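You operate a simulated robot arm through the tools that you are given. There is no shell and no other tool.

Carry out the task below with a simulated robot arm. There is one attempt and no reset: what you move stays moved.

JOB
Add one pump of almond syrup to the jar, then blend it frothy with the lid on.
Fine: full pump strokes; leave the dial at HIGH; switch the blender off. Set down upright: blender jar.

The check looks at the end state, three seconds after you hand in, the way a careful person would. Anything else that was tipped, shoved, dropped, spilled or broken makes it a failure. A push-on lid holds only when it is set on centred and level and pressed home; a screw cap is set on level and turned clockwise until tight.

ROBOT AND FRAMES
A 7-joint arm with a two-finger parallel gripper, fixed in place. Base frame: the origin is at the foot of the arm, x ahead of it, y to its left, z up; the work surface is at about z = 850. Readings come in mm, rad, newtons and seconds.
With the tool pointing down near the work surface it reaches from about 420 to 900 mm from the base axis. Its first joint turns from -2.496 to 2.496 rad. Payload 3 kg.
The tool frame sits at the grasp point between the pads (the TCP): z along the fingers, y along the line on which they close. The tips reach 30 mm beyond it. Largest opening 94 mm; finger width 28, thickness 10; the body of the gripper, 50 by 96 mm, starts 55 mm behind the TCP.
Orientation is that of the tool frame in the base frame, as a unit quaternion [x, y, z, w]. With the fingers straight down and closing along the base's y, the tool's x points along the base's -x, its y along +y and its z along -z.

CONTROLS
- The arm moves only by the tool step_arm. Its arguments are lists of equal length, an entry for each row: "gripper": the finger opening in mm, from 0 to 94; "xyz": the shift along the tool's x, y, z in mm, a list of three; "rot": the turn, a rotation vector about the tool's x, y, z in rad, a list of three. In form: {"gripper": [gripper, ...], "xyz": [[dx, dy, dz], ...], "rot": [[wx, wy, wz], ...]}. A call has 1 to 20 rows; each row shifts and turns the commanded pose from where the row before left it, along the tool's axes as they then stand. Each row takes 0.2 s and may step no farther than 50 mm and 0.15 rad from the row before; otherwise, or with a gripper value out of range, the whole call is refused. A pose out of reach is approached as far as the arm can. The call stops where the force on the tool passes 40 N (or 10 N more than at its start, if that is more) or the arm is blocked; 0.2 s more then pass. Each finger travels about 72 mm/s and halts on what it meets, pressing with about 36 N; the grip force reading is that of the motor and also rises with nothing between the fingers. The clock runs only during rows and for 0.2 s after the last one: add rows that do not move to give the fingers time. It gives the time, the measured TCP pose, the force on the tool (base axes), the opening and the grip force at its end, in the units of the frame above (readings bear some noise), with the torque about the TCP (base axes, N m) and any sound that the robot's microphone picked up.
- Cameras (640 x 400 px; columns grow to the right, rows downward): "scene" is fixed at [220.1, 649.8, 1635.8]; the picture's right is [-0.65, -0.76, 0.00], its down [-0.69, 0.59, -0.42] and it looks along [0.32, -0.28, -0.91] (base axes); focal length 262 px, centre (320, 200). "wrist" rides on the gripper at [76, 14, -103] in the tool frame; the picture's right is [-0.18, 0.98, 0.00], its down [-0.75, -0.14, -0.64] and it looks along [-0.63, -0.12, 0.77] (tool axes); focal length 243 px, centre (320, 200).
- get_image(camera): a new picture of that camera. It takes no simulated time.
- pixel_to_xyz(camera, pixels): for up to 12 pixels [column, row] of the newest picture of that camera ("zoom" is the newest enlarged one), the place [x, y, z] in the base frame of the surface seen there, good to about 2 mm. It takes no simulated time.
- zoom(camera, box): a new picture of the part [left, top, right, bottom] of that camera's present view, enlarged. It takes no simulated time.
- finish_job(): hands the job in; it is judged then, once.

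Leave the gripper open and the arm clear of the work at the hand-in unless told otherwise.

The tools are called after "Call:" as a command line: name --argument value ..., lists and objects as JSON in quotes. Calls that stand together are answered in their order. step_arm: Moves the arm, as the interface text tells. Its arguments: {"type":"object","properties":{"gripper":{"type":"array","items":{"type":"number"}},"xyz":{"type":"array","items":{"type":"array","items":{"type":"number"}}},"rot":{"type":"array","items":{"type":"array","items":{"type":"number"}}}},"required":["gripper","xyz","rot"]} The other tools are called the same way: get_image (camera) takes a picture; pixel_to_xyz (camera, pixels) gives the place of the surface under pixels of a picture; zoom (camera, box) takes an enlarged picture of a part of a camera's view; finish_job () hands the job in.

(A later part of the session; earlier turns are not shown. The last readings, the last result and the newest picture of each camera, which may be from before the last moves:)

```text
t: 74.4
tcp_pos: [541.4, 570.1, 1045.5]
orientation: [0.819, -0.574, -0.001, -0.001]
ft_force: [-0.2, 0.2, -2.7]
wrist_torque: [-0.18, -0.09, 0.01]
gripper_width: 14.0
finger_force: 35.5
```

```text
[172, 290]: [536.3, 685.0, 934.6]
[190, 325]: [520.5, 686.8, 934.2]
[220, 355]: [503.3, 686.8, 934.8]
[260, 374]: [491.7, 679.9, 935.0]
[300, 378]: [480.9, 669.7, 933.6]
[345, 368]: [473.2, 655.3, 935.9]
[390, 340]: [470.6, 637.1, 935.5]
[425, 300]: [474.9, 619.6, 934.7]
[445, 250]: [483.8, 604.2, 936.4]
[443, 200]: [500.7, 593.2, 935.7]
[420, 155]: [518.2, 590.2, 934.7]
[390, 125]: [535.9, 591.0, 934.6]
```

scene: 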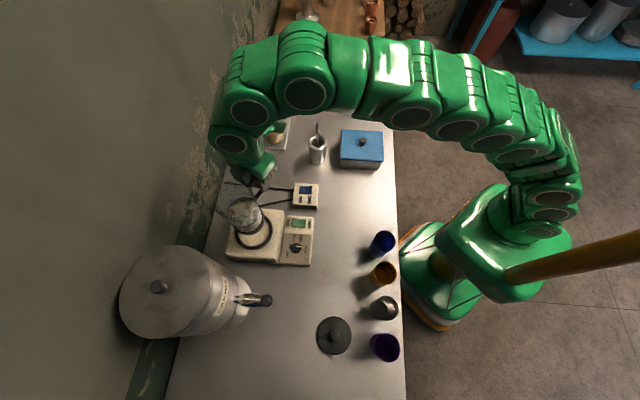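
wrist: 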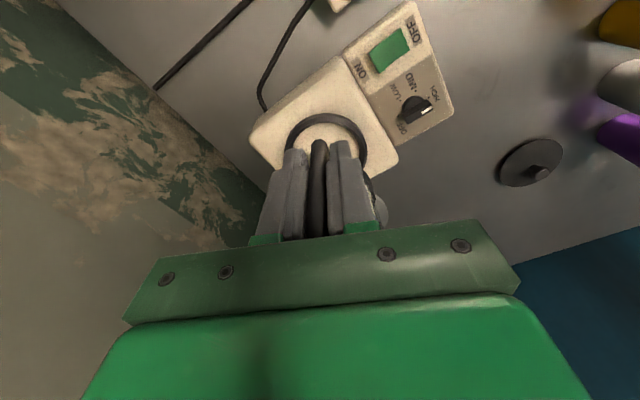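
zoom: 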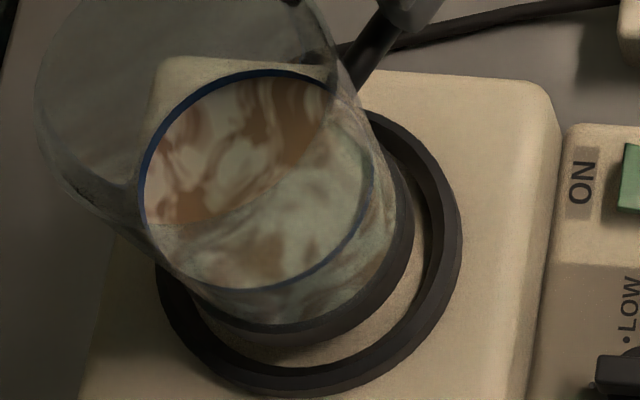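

Jar axis now about (515.5,640.2) versus ring centre about (516,639.5): concentric within about 1 mm. I'll lower 26 mm in small steps, watching the force.

Call:
step_arm --gripper '[5, 5, 5, 5, 5, 5, 5, 5, 5, 5, 5]' --xyz '[[0, 0, 5], [0, 0, 5], [0, 0, 4], [0, 0, 2], [0, 0, 2], [0, 0, 2], [0, 0, 2], [0, 0, 1.5], [0, 0, 1.5], [0, 0, 1], [0, 0, 0]]' --rot '[[0, 0, 0], [0, 0, 0], [0, 0, 0], [0, 0, 0], [0, 0, 0], [0, 0, 0], [0, 0, 0], [0, 0, 0], [0, 0, 0], [0, 0, 0], [0, 0, 0]]'

Call:
zoom --camera "scene" --box '[230, 200, 280, 250]'

```text
t: 76.8
tcp_pos: [541.8, 569.7, 1018.3]
orientation: [0.819, -0.574, -0.001, 0.0]
ft_force: [0.4, 0.2, -3.8]
wrist_torque: [-0.23, -0.12, -0.01]
gripper_width: 14.3
finger_force: 35.7
```

```text
8.00 times, centred on (255, 225) of scene
```

zoom: 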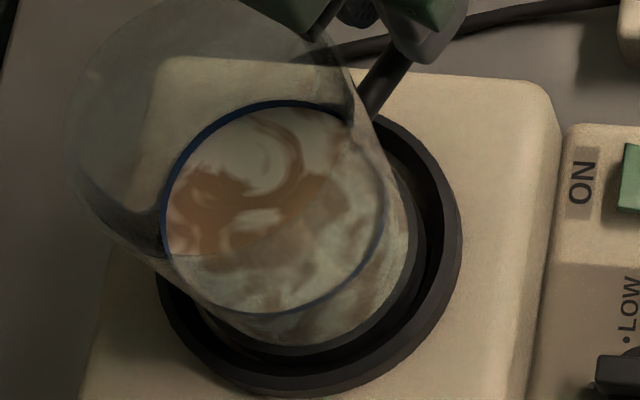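

The collar has entered the ring freely (weight still fully carried). I'll continue in 0.8 mm steps until it rests.

Call:
step_arm --gripper '[5, 5, 5, 5, 5]' --xyz '[[0, 0, 0.8], [0, 0, 0.8], [0, 0, 0.8], [0, 0, 0.8], [0, 0, 0]]' --rot '[[0, 0, 0], [0, 0, 0], [0, 0, 0], [0, 0, 0], [0, 0, 0]]'

```text
t: 78.0
tcp_pos: [539.7, 569.0, 1015.1]
orientation: [0.819, -0.574, -0.001, -0.001]
ft_force: [0.4, 0.4, -2.7]
wrist_torque: [-0.22, -0.04, 0.01]
gripper_width: 14.0
finger_force: 36.6
```

Call:
step_arm --gripper '[5, 5, 5, 5]' --xyz '[[0, 0, 0.7], [0, 0, 0.7], [0, 0, 0.6], [0, 0, 0]]' --rot '[[0, 0, 0], [0, 0, 0], [0, 0, 0], [0, 0, 0]]'

```text
t: 79.0
tcp_pos: [542.5, 568.2, 1014.1]
orientation: [0.819, -0.574, 0.0, -0.001]
ft_force: [2.0, -6.1, 13.5]
wrist_torque: [1.11, 0.39, -0.02]
gripper_width: 14.0
finger_force: 35.4
```

The jar now rests on the base floor (13.5 N). I'll ease up 0.6 mm to relax and then check.

Call:
step_arm --gripper '[5, 5, 5]' --xyz '[[0, 0, -0.4], [0, 0, -0.3], [0, 0, 0]]' --rot '[[0, 0, 0], [0, 0, 0], [0, 0, 0]]'

Call:
zoom --camera "scene" --box '[230, 200, 280, 250]'

```text
t: 79.8
tcp_pos: [541.5, 568.8, 1015.0]
orientation: [0.819, -0.573, -0.001, 0.0]
ft_force: [2.5, -3.8, 5.9]
wrist_torque: [0.41, 0.18, -0.01]
gripper_width: 14.2
finger_force: 36.2
```

```text
8.00 times, centred on (255, 225) of scene
```

zoom: 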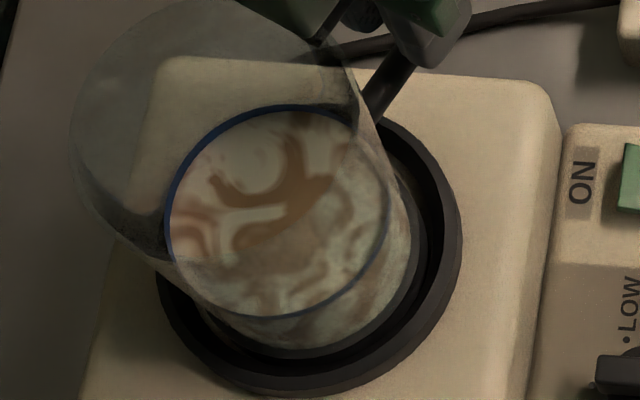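

Only 6 N remains. I'll open the fingers to 45 and look.

Call:
step_arm --gripper '[20, 45, 45, 45]' --xyz '[[0, 0, 0], [0, 0, 0], [0, 0, 0], [0, 0, 0]]' --rot '[[0, 0, 0], [0, 0, 0], [0, 0, 0], [0, 0, 0]]'

Call:
step_arm --gripper '[45, 45, 45, 45, 45, 45, 45, 45]' --xyz '[[0, 0, -15], [0, 0, -25], [0, 0, -30], [10, 0, -25], [40, 0, -10], [45, 0, 0], [45, 0, 0], [0, 0, 0]]' --rot '[[0, 0, 0], [0, 0, 0], [0, 0, 0], [0, 0, 0], [0, 0, 0], [0, 0, 0], [0, 0, 0], [0, 0, 0]]'

Call:
get_image --camera "wrist"

Call:
zoom --camera "scene" --box '[210, 170, 340, 280]'

```text
t: 80.8
tcp_pos: [540.9, 569.7, 1014.0]
orientation: [0.819, -0.573, 0.0, -0.001]
ft_force: [-0.9, 0.1, -0.1]
wrist_torque: [-0.01, -0.01, -0.02]
gripper_width: 45.0
finger_force: 0.1
```

```text
t: 82.6
tcp_pos: [588.7, 438.1, 1120.9]
orientation: [0.819, -0.574, 0.0, -0.001]
ft_force: [0.6, 0.6, -0.8]
wrist_torque: [-0.02, -0.02, -0.02]
gripper_width: 44.9
finger_force: 0.0
```

```text
taken
```

wrist: 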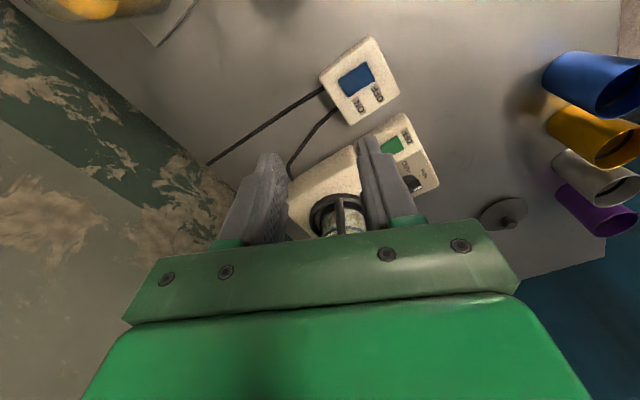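

```text
3.64 times, centred on (275, 225) of scene
```

zoom: 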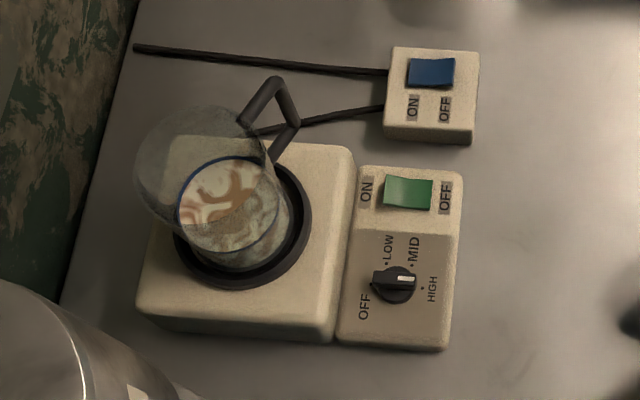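

The jar is seated in the ring with its handle clear of the panel. Next the lid: I'll turn to yaw 1.0 and move above the lid near (172,638), at z 1000.

Call:
step_arm --gripper '[60, 60, 60, 60, 60, 60, 60, 60, 60, 60, 60, 60, 60, 60, 60, 60, 60, 60, 60, 60]' --xyz '[[0, 0, 0], [0, 0, 0], [0, 0, 0], [0, 0, 0], [0, 0, 0], [0, 0, 0], [0, 0, 0], [5.7, 45.8, 0], [5.7, 45.8, 0], [5.7, 45.8, 0], [5.7, 45.8, 0], [5.7, 45.8, 0], [5.7, 45.8, 0], [5.7, 45.8, 0], [5.7, 45.8, 0], [5.7, 45.8, 0], [5.7, 45.8, 0], [0, 0, 40], [0, 0, 40], [0, 0, 40]]' --rot '[[0, 0, 0.1314], [0, 0, 0.1314], [0, 0, 0.1314], [0, 0, 0.1314], [0, 0, 0.1314], [0, 0, 0.1314], [0, 0, 0.1314], [0, 0, 0], [0, 0, 0], [0, 0, 0], [0, 0, 0], [0, 0, 0], [0, 0, 0], [0, 0, 0], [0, 0, 0], [0, 0, 0], [0, 0, 0], [0, 0, 0], [0, 0, 0], [0, 0, 0]]'

Call:
get_image --camera "wrist"

Call:
get_image --camera "scene"

```text
t: 86.8
tcp_pos: [172.4, 638.6, 997.4]
orientation: [-0.48, 0.878, 0.0, 0.0]
ft_force: [-1.0, 0.1, 0.7]
wrist_torque: [0.03, -0.02, 0.02]
gripper_width: 60.1
finger_force: 0.1
```

```text
taken
```

wrist: 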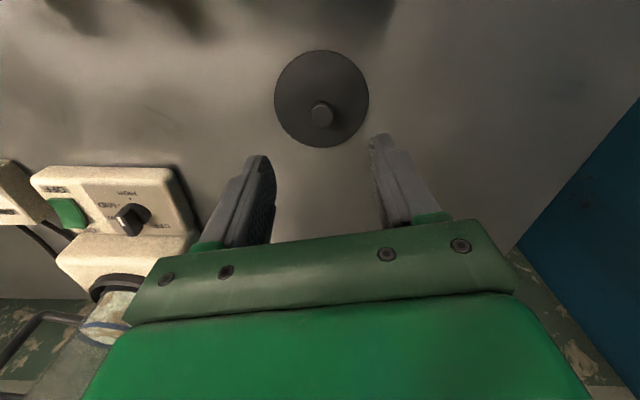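

```text
taken
```

scene: 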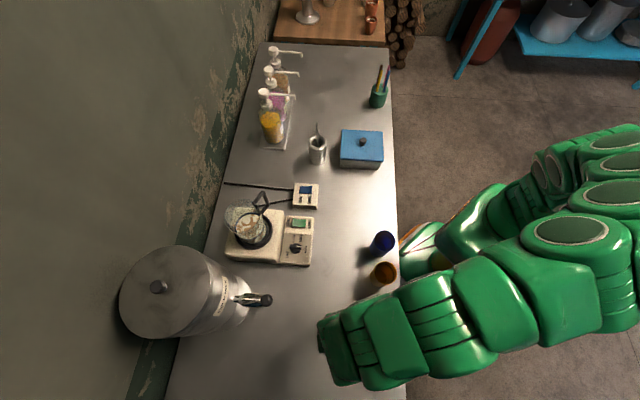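

The lid shows at (322,98), knob at (321,115). I'll measure the knob and disc in the wrist view.

Call:
zoom --camera "wrist" --box '[265, 40, 380, 155]'

Call:
pixel_to_xyz --camera "wrist" --pixels '[[322, 53], [278, 98], [366, 98], [322, 143], [290, 65], [355, 65], [290, 130], [354, 130], [321, 120], [313, 118], [330, 119], [321, 106]]'

```text
3.48 times, centred on (322, 98) of wrist
```

zoom: 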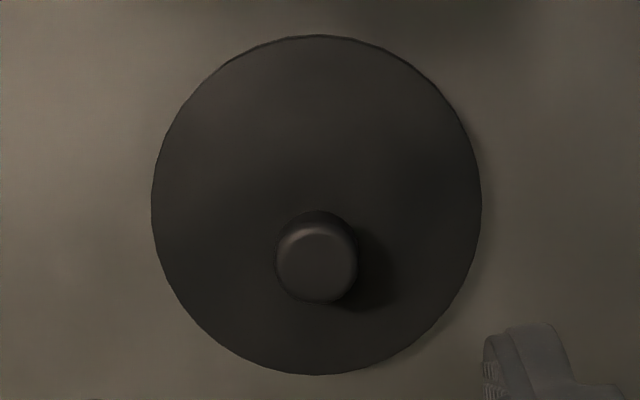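

```text
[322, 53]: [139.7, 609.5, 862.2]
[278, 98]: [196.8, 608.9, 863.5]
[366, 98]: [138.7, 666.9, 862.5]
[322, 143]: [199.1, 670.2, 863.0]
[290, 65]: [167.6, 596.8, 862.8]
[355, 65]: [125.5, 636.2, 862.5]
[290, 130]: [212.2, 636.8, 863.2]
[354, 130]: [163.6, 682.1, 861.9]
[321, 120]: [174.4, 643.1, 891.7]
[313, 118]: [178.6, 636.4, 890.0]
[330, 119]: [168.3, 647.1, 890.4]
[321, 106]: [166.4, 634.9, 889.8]
```

Disc centre is about (169,638.5), top z 862.5; knob centre about (171,639.5), top z 890. I'll centre over it and descend to TCP z 896 (tips 866, just above the disc), then close on the knob.

Call:
step_arm --gripper '[50, 50, 50, 50, 50, 50]' --xyz '[[0.5, 1.7, 0], [0, 0, 35], [0, 0, 35], [0, 0, 22], [0, 0, 9], [0, 0, 0]]' --rot '[[0, 0, 0], [0, 0, 0], [0, 0, 0], [0, 0, 0], [0, 0, 0], [0, 0, 0]]'

Call:
get_image --camera "wrist"

```text
t: 88.2
tcp_pos: [170.3, 637.9, 897.4]
orientation: [-0.479, 0.878, 0.001, 0.0]
ft_force: [0.7, 0.9, -0.6]
wrist_torque: [-0.02, -0.03, 0.0]
gripper_width: 50.0
finger_force: 0.1
```

```text
taken
```

wrist: 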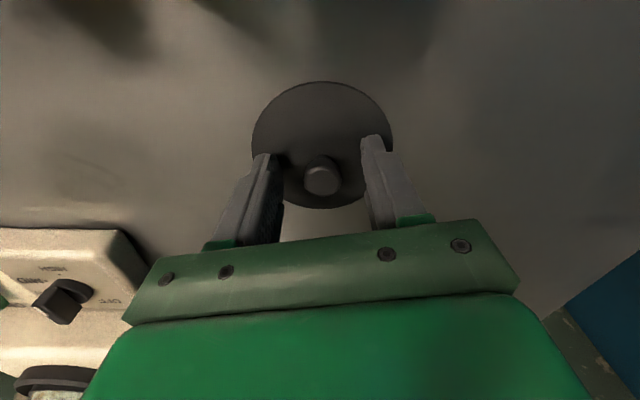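

The knob at (323,178) is centred between the fingers. I'll close on it.

Call:
step_arm --gripper '[10, 10, 10, 10, 10]' --xyz '[[0, 0, 0], [0, 0, 0], [0, 0, 0], [0, 0, 0], [0, 0, 0]]' --rot '[[0, 0, 0], [0, 0, 0], [0, 0, 0], [0, 0, 0], [0, 0, 0]]'

Call:
step_arm --gripper '[10, 10, 10, 10, 10, 10]' --xyz '[[0, 0, -3], [0, 0, -5], [0, 0, -10], [0, 0, -15], [0, 0, -15], [0, 0, 0]]' --rot '[[0, 0, 0], [0, 0, 0], [0, 0, 0], [0, 0, 0], [0, 0, 0], [0, 0, 0]]'

Call:
get_image --camera "wrist"

Call:
get_image --camera "scene"

```text
t: 89.4
tcp_pos: [170.6, 638.2, 898.5]
orientation: [-0.479, 0.878, 0.001, 0.0]
ft_force: [0.0, 0.0, 0.0]
wrist_torque: [0.03, -0.02, 0.0]
gripper_width: 20.0
finger_force: 36.1
```

```text
t: 90.8
tcp_pos: [172.0, 637.6, 946.6]
orientation: [-0.48, 0.877, 0.001, 0.001]
ft_force: [0.5, 0.7, -0.2]
wrist_torque: [0.03, 0.0, 0.02]
gripper_width: 20.1
finger_force: 35.8
```

```text
taken
```

wrist: 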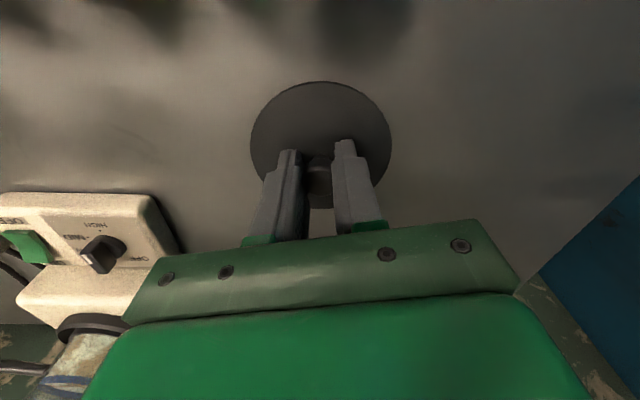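

```text
taken
```

scene: 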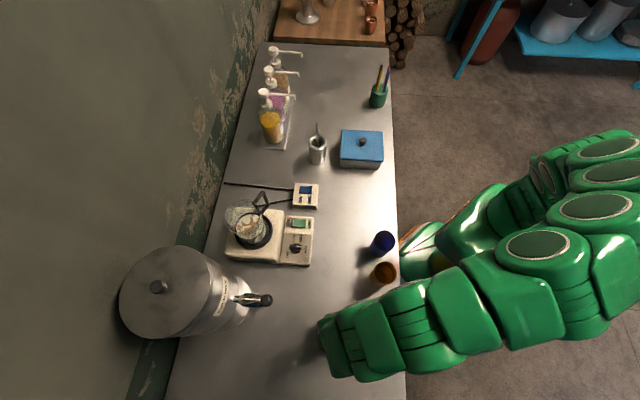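

The lid has lifted with the gripper (knob 20 mm wide). Before carrying it I'll measure the dispenser's extent and the jar rim on the base.

Call:
pixel_to_xyz --camera "scene" --pixels '[[158, 287], [165, 250], [200, 260], [225, 285], [215, 320], [180, 335], [235, 300], [270, 300], [250, 320], [262, 297], [232, 262], [205, 280]]'

Call:
zoom --camera "scene" --box '[215, 190, 285, 250]'

```text
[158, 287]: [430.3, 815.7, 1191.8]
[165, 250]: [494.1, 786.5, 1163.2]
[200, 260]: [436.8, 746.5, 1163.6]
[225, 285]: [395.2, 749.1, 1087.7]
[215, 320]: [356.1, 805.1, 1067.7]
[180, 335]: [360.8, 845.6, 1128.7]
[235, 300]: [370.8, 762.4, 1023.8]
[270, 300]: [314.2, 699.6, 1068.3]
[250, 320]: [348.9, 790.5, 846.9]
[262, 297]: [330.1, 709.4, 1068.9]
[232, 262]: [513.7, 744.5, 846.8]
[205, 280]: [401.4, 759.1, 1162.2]
```

```text
6.67 times, centred on (250, 220) of scene
```

zoom: 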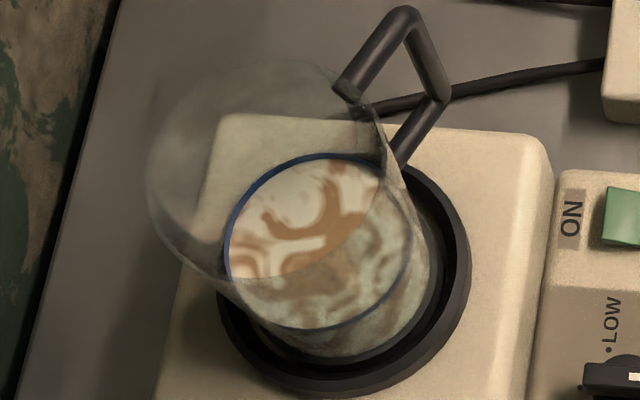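

Dispenser stays beyond y 745, fine. I'll sample several points along the jar's rim outline in this zoom to fix its centre.

Call:
pixel_to_xyz --camera "zoom" --pixels '[[149, 170], [150, 150], [160, 125], [175, 100], [200, 78], [230, 64], [260, 60], [290, 63], [155, 205], [170, 235], [190, 258], [375, 105]]'

Call:
zoom --camera "scene" --box '[220, 195, 270, 240]'

```text
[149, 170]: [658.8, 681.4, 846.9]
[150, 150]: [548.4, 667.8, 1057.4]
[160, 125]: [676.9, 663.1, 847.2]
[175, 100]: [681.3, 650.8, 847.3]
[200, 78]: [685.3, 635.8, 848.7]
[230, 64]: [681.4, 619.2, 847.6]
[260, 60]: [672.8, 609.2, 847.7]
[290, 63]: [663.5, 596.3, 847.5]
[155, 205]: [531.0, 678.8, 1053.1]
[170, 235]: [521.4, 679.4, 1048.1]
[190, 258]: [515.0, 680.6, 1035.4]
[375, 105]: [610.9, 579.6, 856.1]
```

```text
8.89 times, centred on (245, 218) of scene
```

zoom: 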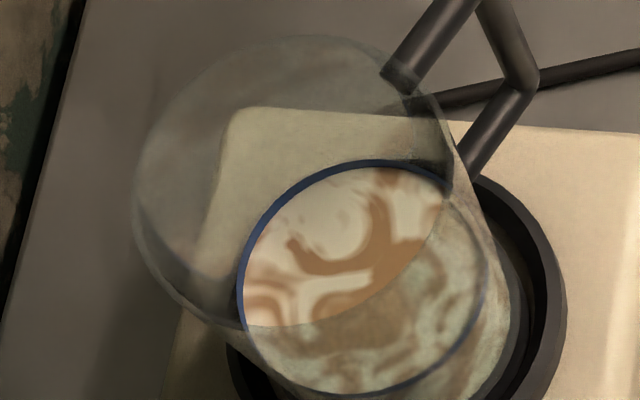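

Rim centre is about (515,640.3) at z 1058. Now measure the held lid's edges in the wrist view to know the lid centre relative to the tool.

Call:
zoom --camera "wrist" --box '[240, 70, 400, 220]'

Call:
pixel_to_xyz --camera "wrist" --pixels '[[321, 85], [255, 140], [387, 140], [270, 108], [372, 108], [290, 92], [350, 92], [260, 165], [383, 165], [300, 200], [345, 200], [320, 204]]'

```text
2.67 times, centred on (320, 145) of wrist
```

zoom: 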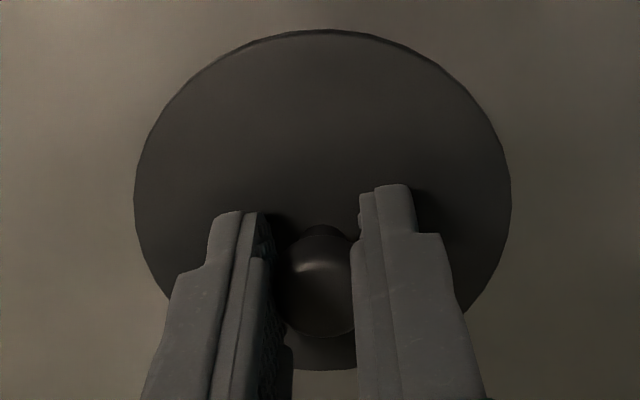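

```text
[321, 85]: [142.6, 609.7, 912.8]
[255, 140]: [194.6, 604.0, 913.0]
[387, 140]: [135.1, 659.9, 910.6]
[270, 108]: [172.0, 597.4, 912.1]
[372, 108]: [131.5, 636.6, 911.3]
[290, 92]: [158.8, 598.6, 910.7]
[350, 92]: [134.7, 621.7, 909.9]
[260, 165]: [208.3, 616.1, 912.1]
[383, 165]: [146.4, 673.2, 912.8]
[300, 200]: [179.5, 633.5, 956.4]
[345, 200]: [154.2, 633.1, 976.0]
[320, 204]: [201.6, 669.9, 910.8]
```

The lid is level and its centre is about 1.5 mm ahead of the TCP. I'll raise it to z 1135 and carry it around on the robot side to above the jar.

Call:
step_arm --gripper '[10, 10, 10, 10, 10, 10, 10, 10, 10, 10, 10, 10, 10, 10, 10, 10, 10, 10]' --xyz '[[0, 0, -37.7], [0, 0, -37.7], [0, 0, -37.7], [0, 0, -37.7], [0, 0, -37.7], [-1.5, -36.6, 0], [-1.5, -36.6, 0], [-1.5, -36.6, 0], [-1.5, -36.6, 0], [-1.5, -36.5, 0], [-25, -14.6, 0], [-28, -16.3, 0], [-28, -16.3, 0], [-28, -16.3, 0], [-28, -16.3, 0], [-24, -14, 0], [-17.5, -10.3, 0], [0, 0, 0]]' --rot '[[0, 0, 0], [0, 0, 0], [0, 0, 0], [0, 0, 0], [0, 0, 0], [0, 0, 0], [0, 0, 0], [0, 0, 0], [0, 0, 0], [0, 0, 0], [0, 0, 0], [0, 0, 0], [0, 0, 0], [0, 0, 0], [0, 0, 0], [0, 0, 0], [0, 0, 0], [0, 0, 0]]'

Call:
get_image --camera "wrist"

Call:
get_image --camera "scene"

```text
t: 94.6
tcp_pos: [502.2, 631.6, 1130.0]
orientation: [-0.48, 0.877, 0.001, 0.001]
ft_force: [0.3, 0.8, -0.9]
wrist_torque: [-0.05, 0.0, -0.02]
gripper_width: 19.9
finger_force: 36.2
out of reach, approached as far as the arm can: row 17
```

```text
taken
```

wrist: 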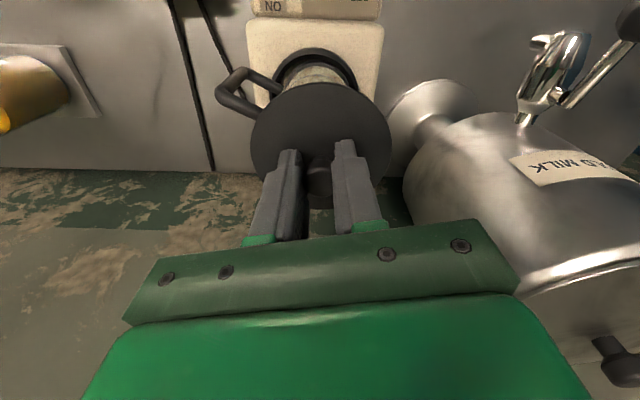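

```text
taken
```

scene: 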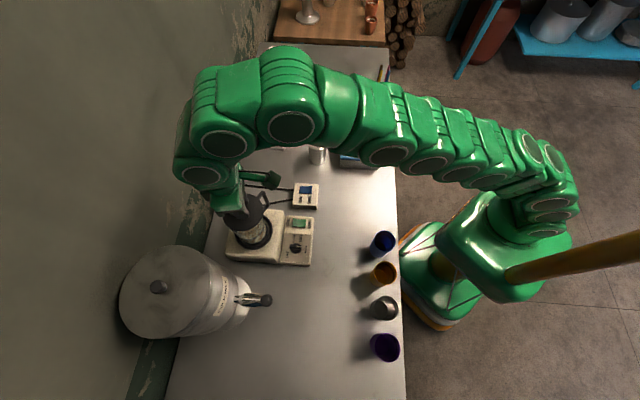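

The vertical tool can't quite reach over the jar at this height (it stopped 14 mm short). I'll set the lid back on the clear counter at about (230,590) and re-grip the knob with the tool tilted outward, which gains reach while keeping the lid level. First retreat and move there.

Call:
step_arm --gripper '[10, 10, 10, 10, 10, 10, 10, 10, 10, 10, 10, 10, 10, 10]' --xyz '[[30, 0, 0], [35, 0, 0], [35, 0, 0], [13, 34.4, 0], [13, 34.4, 0], [13, 34.4, 0], [13, 34.4, 0], [15, 34.4, 0], [15, 34.5, 0], [0, 0, 45], [0, 0, 45], [0, 0, 45], [0, 0, 45], [0, 0, 0]]' --rot '[[0, 0, 0], [0, 0, 0], [0, 0, 0], [0, 0, 0], [0, 0, 0], [0, 0, 0], [0, 0, 0], [0, 0, 0], [0, 0, 0], [0, 0, 0], [0, 0, 0], [0, 0, 0], [0, 0, 0], [0, 0, 0]]'

Call:
get_image --camera "scene"

Call:
get_image --camera "wrist"

```text
t: 97.6
tcp_pos: [232.4, 591.3, 950.2]
orientation: [-0.479, 0.878, 0.001, -0.002]
ft_force: [0.6, -0.1, -0.3]
wrist_torque: [0.0, -0.02, 0.0]
gripper_width: 20.1
finger_force: 35.8
```

```text
taken
```

scene: 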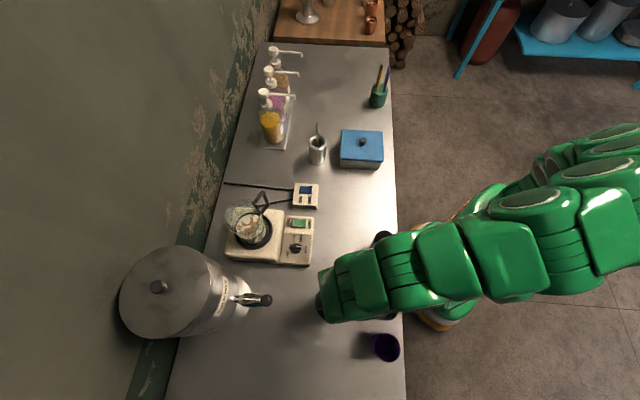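

```text
taken
```

wrist: 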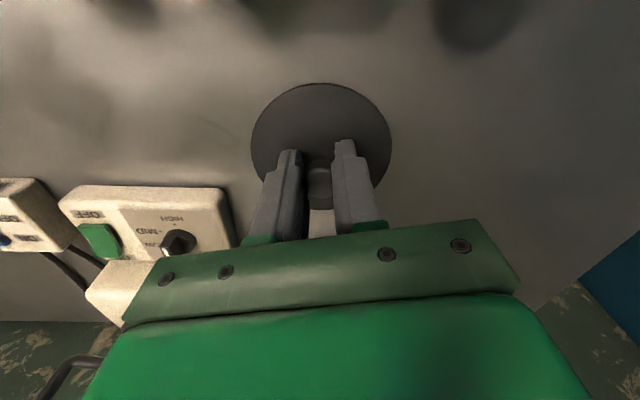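

The spot below is clear. Lower the lid to the counter: 46 mm, then fine steps.

Call:
step_arm --gripper '[10, 10, 10, 10, 10, 10, 10, 10]' --xyz '[[0, 0, 20], [0, 0, 18], [0, 0, 8], [0, 0, 2], [0, 0, 1], [0, 0, 1], [0, 0, 1], [0, 0, 0]]' --rot '[[0, 0, 0], [0, 0, 0], [0, 0, 0], [0, 0, 0], [0, 0, 0], [0, 0, 0], [0, 0, 0], [0, 0, 0]]'

```text
t: 99.4
tcp_pos: [230.8, 590.8, 899.5]
orientation: [-0.479, 0.878, 0.002, 0.001]
ft_force: [-0.5, 1.4, -1.2]
wrist_torque: [0.01, -0.01, 0.02]
gripper_width: 20.3
finger_force: 35.9
```

Call:
step_arm --gripper '[10, 10, 10, 10]' --xyz '[[0, 0, 0.7], [0, 0, 0.7], [0, 0, 0.6], [0, 0, 0]]' --rot '[[0, 0, 0], [0, 0, 0], [0, 0, 0], [0, 0, 0]]'

```text
t: 100.4
tcp_pos: [231.2, 590.1, 898.4]
orientation: [-0.479, 0.878, 0.001, 0.001]
ft_force: [2.3, -1.1, 13.5]
wrist_torque: [0.0, -0.09, 0.0]
gripper_width: 20.0
finger_force: 36.2
```

The lid rests on the counter. I'll open, rise 45 mm, tilt the tool 0.35 rad outward, and descend again to take the knob with the tilted fingers.

Call:
step_arm --gripper '[30, 50, 50, 50, 50, 50, 50, 50, 50, 50, 50, 50]' --xyz '[[0, 0, -0.5], [0, 0, 0], [0, 0, -20], [0, 0, -25], [0, 0, 0], [0, 0, 0], [0, 0, 0], [5.8, 0, -2.1], [5.1, 0, 14.1], [5.1, 0, 14.1], [4, 0, 11], [0, 0, 0]]' --rot '[[0, 0, 0], [0, 0, 0], [0, 0, 0], [0, 0, 0], [0, -0.12, 0], [0, -0.12, 0], [0, -0.11, 0], [0, 0, 0], [0, 0, 0], [0, 0, 0], [0, 0, 0], [0, 0, 0]]'

Call:
get_image --camera "wrist"

Call:
zoom --camera "wrist" --box '[230, 50, 410, 240]'

```text
t: 103.0
tcp_pos: [226.4, 585.5, 901.5]
orientation: [-0.472, 0.864, 0.085, 0.153]
ft_force: [0.9, -0.2, -0.4]
wrist_torque: [0.01, -0.05, 0.01]
gripper_width: 49.7
finger_force: 0.0
```

```text
taken
```

wrist: 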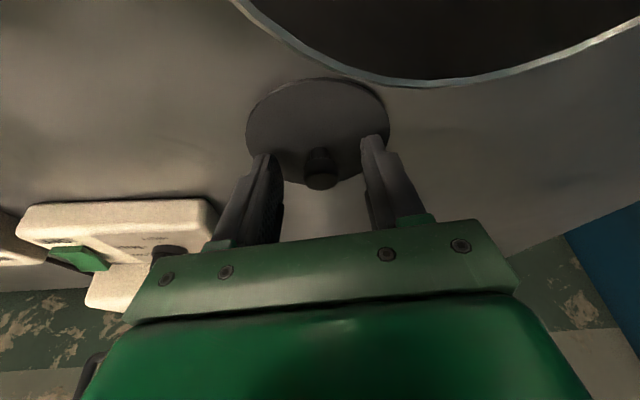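

```text
2.11 times, centred on (320, 145) of wrist
```

zoom: 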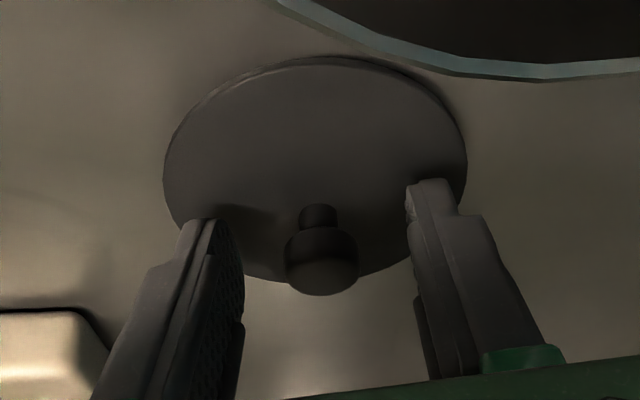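

There's a tumbler rim very close to the camera at the top of the picture (450,60). Before moving, I'll check its distance and whether it has been touched.

Call:
pixel_to_xyz --camera "wrist" --pixels '[[450, 82], [380, 76], [300, 45], [560, 60], [450, 40], [320, 180], [320, 165], [258, 130], [380, 110], [320, 82]]'

Call:
zoom --camera "scene" --box '[300, 220, 430, 370]'

```text
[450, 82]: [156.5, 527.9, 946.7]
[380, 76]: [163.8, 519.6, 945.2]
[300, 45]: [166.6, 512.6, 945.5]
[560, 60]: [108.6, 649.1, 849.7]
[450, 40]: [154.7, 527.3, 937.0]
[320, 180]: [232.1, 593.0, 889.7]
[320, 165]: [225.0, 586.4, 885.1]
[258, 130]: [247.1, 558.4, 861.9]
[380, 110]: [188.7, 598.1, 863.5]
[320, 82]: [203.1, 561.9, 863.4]
```

```text
2.67 times, centred on (365, 295) of scene
```

zoom: 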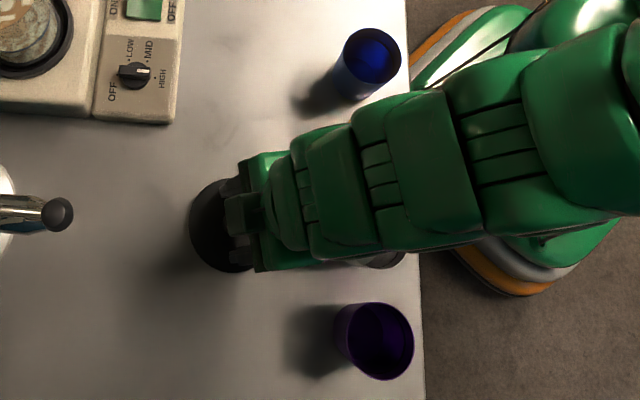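

The tumbler rim (z 946) is intact and the camera is just above it, so I'll only go straight up from here. The knob at (232,593) is well between the fingers; close now and lift straight up 60 mm.

Call:
step_arm --gripper '[10, 10, 10, 10, 10]' --xyz '[[0, 0, 0], [0, 0, 0], [0, 0, 0], [0, 0, 0], [0, 0, 0]]' --rot '[[0, 0, 0], [0, 0, 0], [0, 0, 0], [0, 0, 0], [0, 0, 0]]'

Call:
step_arm --gripper '[10, 10, 10, 10, 10, 10, 10]' --xyz '[[-1, 0, -2.8], [-1.7, 0, -4.7], [-3.4, 0, -9.4], [-5.1, 0, -14.1], [-5.1, 0, -14.1], [-5.1, 0, -14.1], [0, 0, 0]]' --rot '[[0, 0, 0], [0, 0, 0], [0, 0, 0], [0, 0, 0], [0, 0, 0], [0, 0, 0], [0, 0, 0]]'

Call:
get_image --camera "wrist"

Call:
zoom --camera "scene" --box '[300, 220, 430, 370]'

```text
t: 104.2
tcp_pos: [225.6, 584.8, 901.4]
orientation: [-0.472, 0.864, 0.085, 0.153]
ft_force: [0.9, -0.3, 0.2]
wrist_torque: [-0.04, 0.0, -0.02]
gripper_width: 20.0
finger_force: 35.4
```

```text
t: 105.8
tcp_pos: [227.3, 585.7, 963.5]
orientation: [-0.472, 0.864, 0.084, 0.153]
ft_force: [-0.5, 0.4, -0.3]
wrist_torque: [0.01, 0.03, -0.01]
gripper_width: 19.9
finger_force: 35.7
```

```text
taken
```

wrist: 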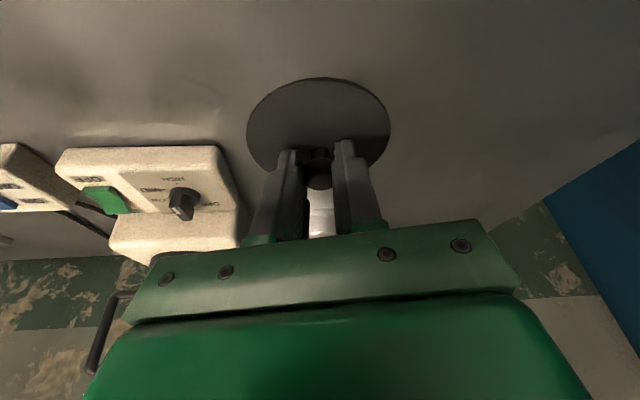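

```text
2.67 times, centred on (365, 295) of scene
```

zoom: 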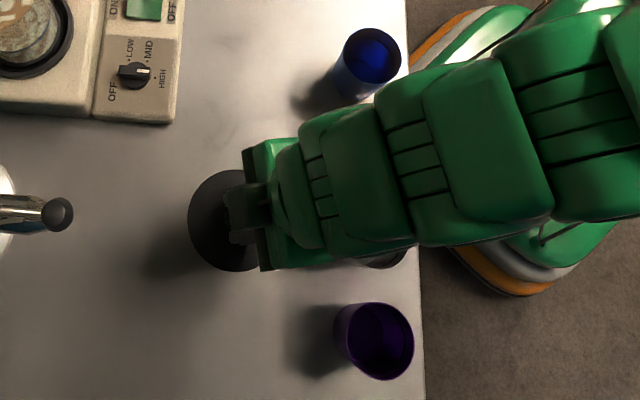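

The lid came up with the tilted grip. I'll check its level and centre from its edges in the wrist picture.

Call:
pixel_to_xyz --camera "wrist" --pixels '[[318, 80], [251, 125], [386, 122], [270, 95], [365, 92], [290, 84], [345, 82], [255, 148], [384, 146], [268, 162], [375, 158], [320, 160]]'

Call:
zoom --camera "wrist" --box '[230, 50, 410, 240]'

```text
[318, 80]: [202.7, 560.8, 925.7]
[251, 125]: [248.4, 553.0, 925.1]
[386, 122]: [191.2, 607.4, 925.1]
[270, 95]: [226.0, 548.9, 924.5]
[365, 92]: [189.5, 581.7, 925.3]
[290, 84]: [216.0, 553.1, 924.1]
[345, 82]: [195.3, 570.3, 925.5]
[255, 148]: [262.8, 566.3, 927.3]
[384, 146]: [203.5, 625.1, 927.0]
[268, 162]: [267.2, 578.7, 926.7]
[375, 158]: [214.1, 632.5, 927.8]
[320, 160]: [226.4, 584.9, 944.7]
```

```text
2.11 times, centred on (320, 145) of wrist
```

zoom: 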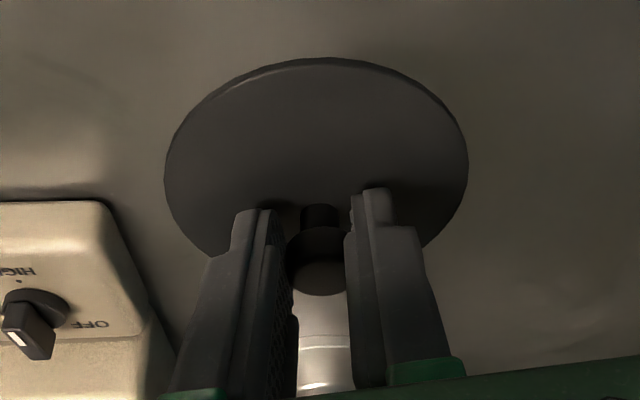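

The lid is nearly level, its centre about 7.5 mm ahead of the TCP. I'll raise it to z 1135 and carry it over the jar (TCP target about (510.6,634.2)).

Call:
step_arm --gripper '[10, 10, 10, 10, 10, 10, 10, 10, 10, 10, 10, 10, 10, 10, 10]' --xyz '[[-14.7, 0, -40.3], [-14.7, 0, -40.3], [-14.7, 0, -40.3], [-14.7, 0, -40.3], [-15, -32.1, 5.5], [-15, -32.1, 5.5], [-15, -32.1, 5.5], [-15, -32.1, 5.5], [-22, -15, 8], [-25, -17, 9.1], [-25, -17, 9.1], [-22, -15, 8], [-17, -11.7, 6.2], [-11, -7.8, 4.2], [0, 0, 0]]' --rot '[[0, 0, 0], [0, 0, 0], [0, 0, 0], [0, 0, 0], [0, 0, 0], [0, 0, 0], [0, 0, 0], [0, 0, 0], [0, 0, 0], [0, 0, 0], [0, 0, 0], [0, 0, 0], [0, 0, 0], [0, 0, 0], [0, 0, 0]]'

Call:
get_image --camera "wrist"

Call:
zoom --camera "scene" --box '[200, 170, 290, 260]'

```text
t: 109.0
tcp_pos: [509.4, 633.6, 1135.8]
orientation: [-0.472, 0.865, 0.084, 0.152]
ft_force: [-0.9, 0.4, -1.2]
wrist_torque: [-0.01, -0.02, 0.03]
gripper_width: 20.0
finger_force: 35.9
```

```text
taken
```

wrist: 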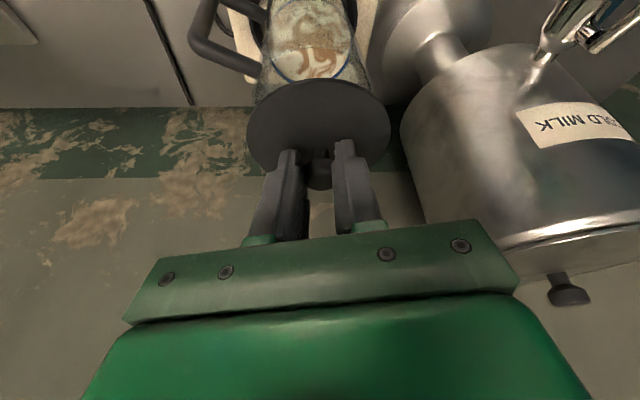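

```text
4.44 times, centred on (245, 215) of scene
```

zoom: 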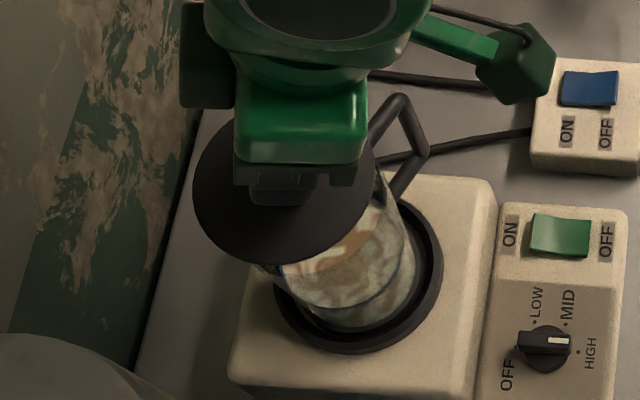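

The lid is now over the jar and reach is fine. I'll lower 18 mm so it hovers just above the rim and measure the concentricity.

Call:
step_arm --gripper '[10, 10, 10, 10]' --xyz '[[2.4, 0, 6.6], [2.1, 0, 5.6], [1.7, 0, 4.7], [0, 0, 0]]' --rot '[[0, 0, 0], [0, 0, 0], [0, 0, 0], [0, 0, 0]]'

Call:
get_image --camera "wrist"

Call:
zoom --camera "wrist" --box '[220, 20, 420, 200]'

Call:
zoom --camera "scene" --box '[215, 180, 285, 250]'

```text
t: 110.0
tcp_pos: [510.1, 632.2, 1117.8]
orientation: [-0.473, 0.864, 0.086, 0.153]
ft_force: [-0.2, 0.1, 0.1]
wrist_torque: [-0.02, -0.04, -0.01]
gripper_width: 20.0
finger_force: 36.0
```

```text
taken
```

wrist: 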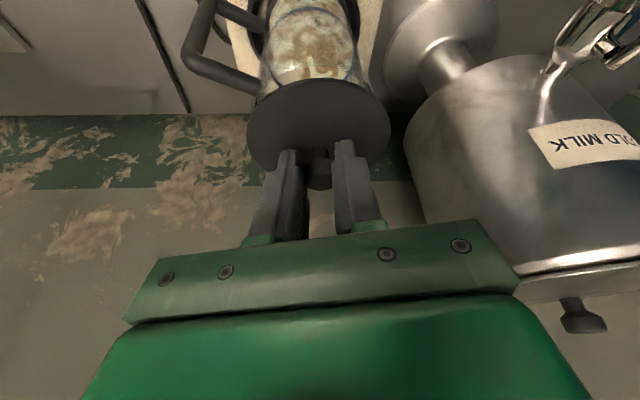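

```text
2.22 times, centred on (320, 110) of wrist
```

zoom: 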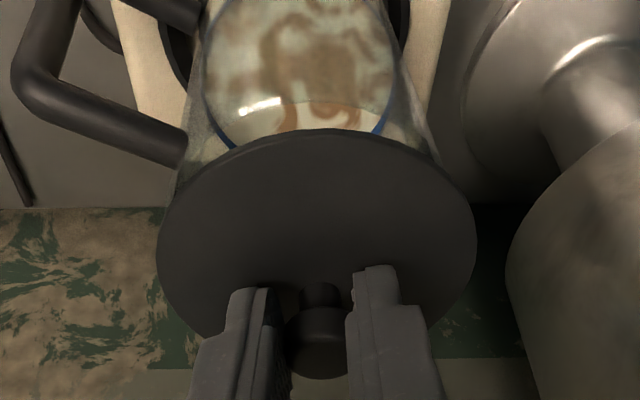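

```text
5.71 times, centred on (250, 215) of scene
```

zoom: 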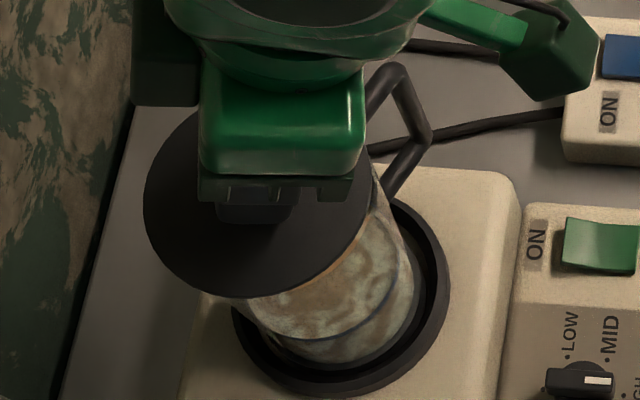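

Measure the lid's edge circle and the jar's upper wall in this scene zoom.

Call:
pixel_to_xyz --camera "zoom" --pixels '[[149, 210], [158, 238], [175, 263], [200, 284], [230, 295], [262, 295], [295, 283], [325, 264], [348, 238], [361, 210], [165, 150], [366, 185]]'

Call:
pixel_to_xyz --camera "wrist" --pixels '[[318, 82], [251, 125], [386, 122], [270, 95], [365, 92], [290, 86], [345, 84], [256, 148], [384, 146], [250, 135], [388, 132], [280, 88]]'

```text
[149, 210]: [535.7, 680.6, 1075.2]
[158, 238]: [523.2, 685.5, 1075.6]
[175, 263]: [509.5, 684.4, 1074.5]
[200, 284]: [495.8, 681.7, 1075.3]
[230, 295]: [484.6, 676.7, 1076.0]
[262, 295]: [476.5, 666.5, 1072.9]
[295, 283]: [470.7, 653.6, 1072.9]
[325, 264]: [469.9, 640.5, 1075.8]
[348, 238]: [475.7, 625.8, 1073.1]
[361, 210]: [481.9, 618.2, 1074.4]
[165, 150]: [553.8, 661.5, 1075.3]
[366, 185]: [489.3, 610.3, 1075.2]
```

```text
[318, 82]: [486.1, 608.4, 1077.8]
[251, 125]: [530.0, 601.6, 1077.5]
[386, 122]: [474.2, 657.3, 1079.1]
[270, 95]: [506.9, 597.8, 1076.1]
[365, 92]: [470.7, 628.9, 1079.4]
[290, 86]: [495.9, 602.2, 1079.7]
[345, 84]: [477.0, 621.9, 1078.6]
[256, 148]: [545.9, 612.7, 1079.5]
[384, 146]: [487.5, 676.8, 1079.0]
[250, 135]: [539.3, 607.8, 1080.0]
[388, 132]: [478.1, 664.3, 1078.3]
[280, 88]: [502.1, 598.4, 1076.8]
```

Estimates put the lid centre at about (514,640) and the jar axis at about (515,640.3), level within noise. I'll nudge 1 mm sideways and lower in 1 mm steps watching the force.

Call:
step_arm --gripper '[10, 10, 10, 10, 10, 10, 10]' --xyz '[[0, -1, 0], [0.343, 0, 0.939], [0.343, 0, 0.939], [0.343, 0, 0.939], [0.343, 0, 0.939], [0.343, 0, 0.939], [0, 0, 0]]' --rot '[[0, 0, 0], [0, 0, 0], [0, 0, 0], [0, 0, 0], [0, 0, 0], [0, 0, 0], [0, 0, 0]]'

Call:
zoom --camera "scene" --box '[215, 180, 285, 250]'

```text
t: 111.6
tcp_pos: [511.3, 633.7, 1111.3]
orientation: [-0.472, 0.864, 0.084, 0.152]
ft_force: [0.0, 0.0, -0.6]
wrist_torque: [0.0, 0.0, -0.04]
gripper_width: 20.0
finger_force: 35.9
```

```text
5.71 times, centred on (250, 215) of scene
```

zoom: 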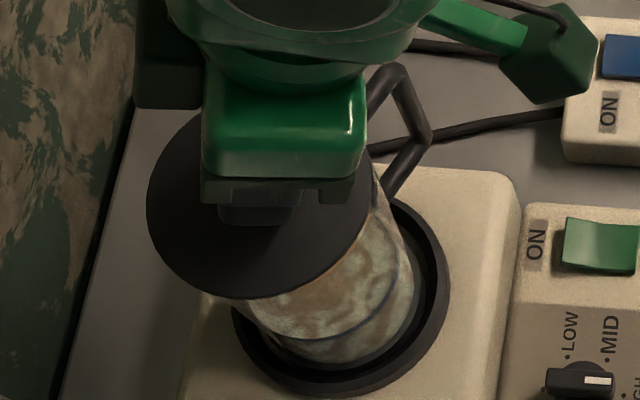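

No contact yet. Continue down in 1 mm steps.

Call:
step_arm --gripper '[10, 10, 10, 10, 10]' --xyz '[[0.343, 0, 0.939], [0.343, 0, 0.939], [0.343, 0, 0.939], [0.343, 0, 0.939], [0, 0, 0]]' --rot '[[0, 0, 0], [0, 0, 0], [0, 0, 0], [0, 0, 0], [0, 0, 0]]'

Call:
step_arm --gripper '[10, 10, 10, 10]' --xyz '[[0.343, 0, 0.939], [0.343, 0, 0.939], [0.343, 0, 0.939], [0, 0, 0]]' --rot '[[0, 0, 0], [0, 0, 0], [0, 0, 0], [0, 0, 0]]'

```text
t: 112.8
tcp_pos: [511.7, 633.7, 1108.3]
orientation: [-0.472, 0.864, 0.084, 0.154]
ft_force: [0.4, 1.0, 0.0]
wrist_torque: [-0.01, -0.03, 0.03]
gripper_width: 20.3
finger_force: 35.9
```

```text
t: 113.8
tcp_pos: [510.3, 632.8, 1105.4]
orientation: [-0.473, 0.864, 0.084, 0.153]
ft_force: [-0.4, -0.4, -0.2]
wrist_torque: [0.03, 0.0, 0.01]
gripper_width: 19.8
finger_force: 36.1
```

The plug is entering the mouth without resistance (z 1105). Continue gently.

Call:
step_arm --gripper '[10, 10, 10, 10]' --xyz '[[0.343, 0, 0.939], [0.343, 0, 0.939], [0.343, 0, 0.939], [0, 0, 0]]' --rot '[[0, 0, 0], [0, 0, 0], [0, 0, 0], [0, 0, 0]]'

Call:
zoom --camera "scene" --box '[215, 180, 285, 250]'

Call:
zoom --camera "wrist" --box '[220, 20, 420, 200]'

```text
t: 114.8
tcp_pos: [511.4, 633.0, 1104.9]
orientation: [-0.472, 0.864, 0.085, 0.155]
ft_force: [-1.1, -0.8, 17.0]
wrist_torque: [0.61, -0.35, 0.01]
gripper_width: 20.1
finger_force: 36.0
```

```text
5.71 times, centred on (250, 215) of scene
```

zoom: 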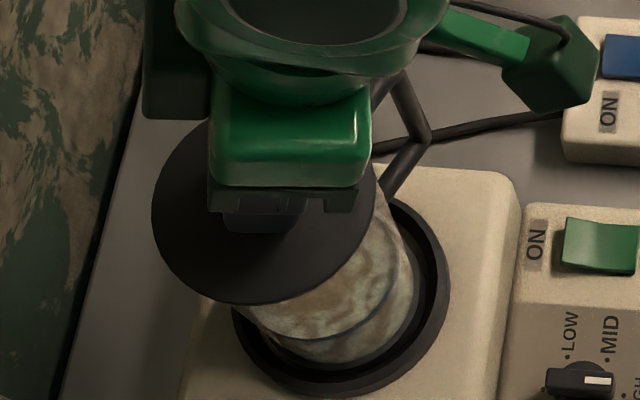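

```text
2.22 times, centred on (320, 110) of wrist
```

zoom: 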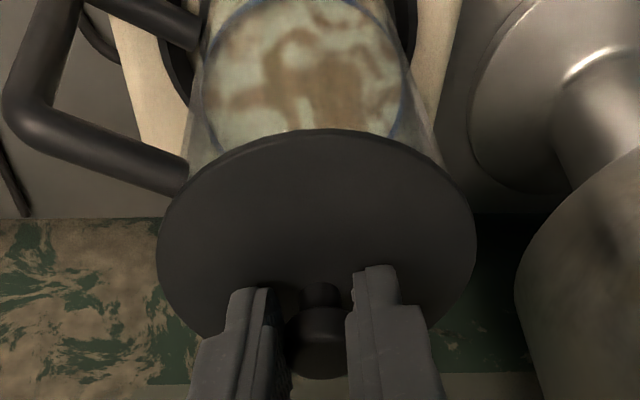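

Contact: 17 N, with the reaction on the far side about 34 mm from the lid's centre, so the lid is on the rim. I'll ease off 1 mm, release the knob and look at how it sits.

Call:
step_arm --gripper '[10, 10, 35, 50, 50, 50]' --xyz '[[-0.3, 0, -0.8], [0, 0, 0], [0, 0, 0], [0, 0, 0], [0, 0, 0], [0, 0, 0]]' --rot '[[0, 0, 0], [0, 0, 0], [0, 0, 0], [0, 0, 0], [0, 0, 0], [0, 0, 0]]'

Call:
step_arm --gripper '[50, 50, 50, 50, 50]' --xyz '[[-6.9, 0, -18.8], [-10.3, 0, -28.2], [-10, 0, -25], [10, 0, -35], [0, 0, 0]]' --rot '[[0, 0, 0], [0, 0, 0], [0, 0, 0], [0, 0, 0], [0, 0, 0]]'

Call:
get_image --camera "wrist"

Call:
zoom --camera "scene" --box '[215, 180, 285, 250]'

```text
t: 116.2
tcp_pos: [512.0, 633.2, 1103.3]
orientation: [-0.472, 0.864, 0.084, 0.153]
ft_force: [-0.2, 0.8, 0.0]
wrist_torque: [0.0, -0.04, 0.02]
gripper_width: 50.0
finger_force: 0.0
```

```text
t: 117.4
tcp_pos: [499.8, 616.6, 1209.0]
orientation: [-0.472, 0.864, 0.085, 0.153]
ft_force: [-0.1, -0.5, 0.6]
wrist_torque: [0.0, -0.01, -0.02]
gripper_width: 50.0
finger_force: 0.2
```

```text
taken
```

wrist: 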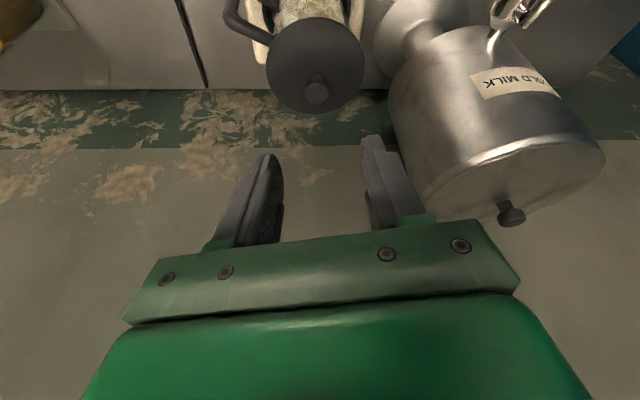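

```text
5.71 times, centred on (250, 215) of scene
```

zoom: 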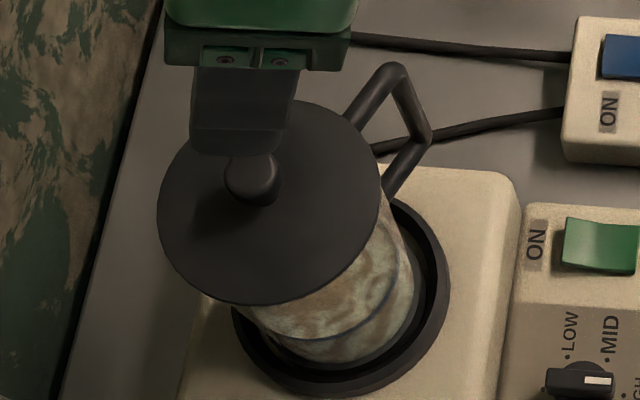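

The lid rests on the jar. I'll measure its surface heights around to check level and centring.

Call:
pixel_to_xyz --camera "zoom" --pixels '[[165, 215], [175, 250], [205, 285], [250, 298], [300, 285], [340, 255], [368, 215], [376, 180], [350, 130], [310, 108], [185, 170], [250, 175]]'

Call:
pixel_to_xyz --camera "wrist" --pixels '[[315, 22], [270, 60], [360, 58], [285, 33], [345, 31], [278, 85], [350, 85], [300, 105], [332, 105], [268, 70], [361, 70], [317, 90]]'

```text
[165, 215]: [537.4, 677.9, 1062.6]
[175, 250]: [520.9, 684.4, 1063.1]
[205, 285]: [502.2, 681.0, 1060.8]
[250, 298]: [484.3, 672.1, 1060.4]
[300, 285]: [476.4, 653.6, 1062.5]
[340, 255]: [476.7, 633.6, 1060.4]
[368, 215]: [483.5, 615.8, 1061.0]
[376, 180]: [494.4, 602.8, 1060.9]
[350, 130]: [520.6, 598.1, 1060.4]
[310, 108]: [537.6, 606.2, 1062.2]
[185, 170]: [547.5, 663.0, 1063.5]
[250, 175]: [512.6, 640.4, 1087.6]
```

```text
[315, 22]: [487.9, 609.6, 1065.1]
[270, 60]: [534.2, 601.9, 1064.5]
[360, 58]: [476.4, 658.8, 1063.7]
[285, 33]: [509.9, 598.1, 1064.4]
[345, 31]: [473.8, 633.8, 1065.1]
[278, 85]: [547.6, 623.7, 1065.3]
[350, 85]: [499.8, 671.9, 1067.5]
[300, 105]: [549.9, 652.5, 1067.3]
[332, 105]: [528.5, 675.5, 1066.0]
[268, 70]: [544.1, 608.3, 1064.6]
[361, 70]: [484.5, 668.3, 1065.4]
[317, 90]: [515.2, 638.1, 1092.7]
```

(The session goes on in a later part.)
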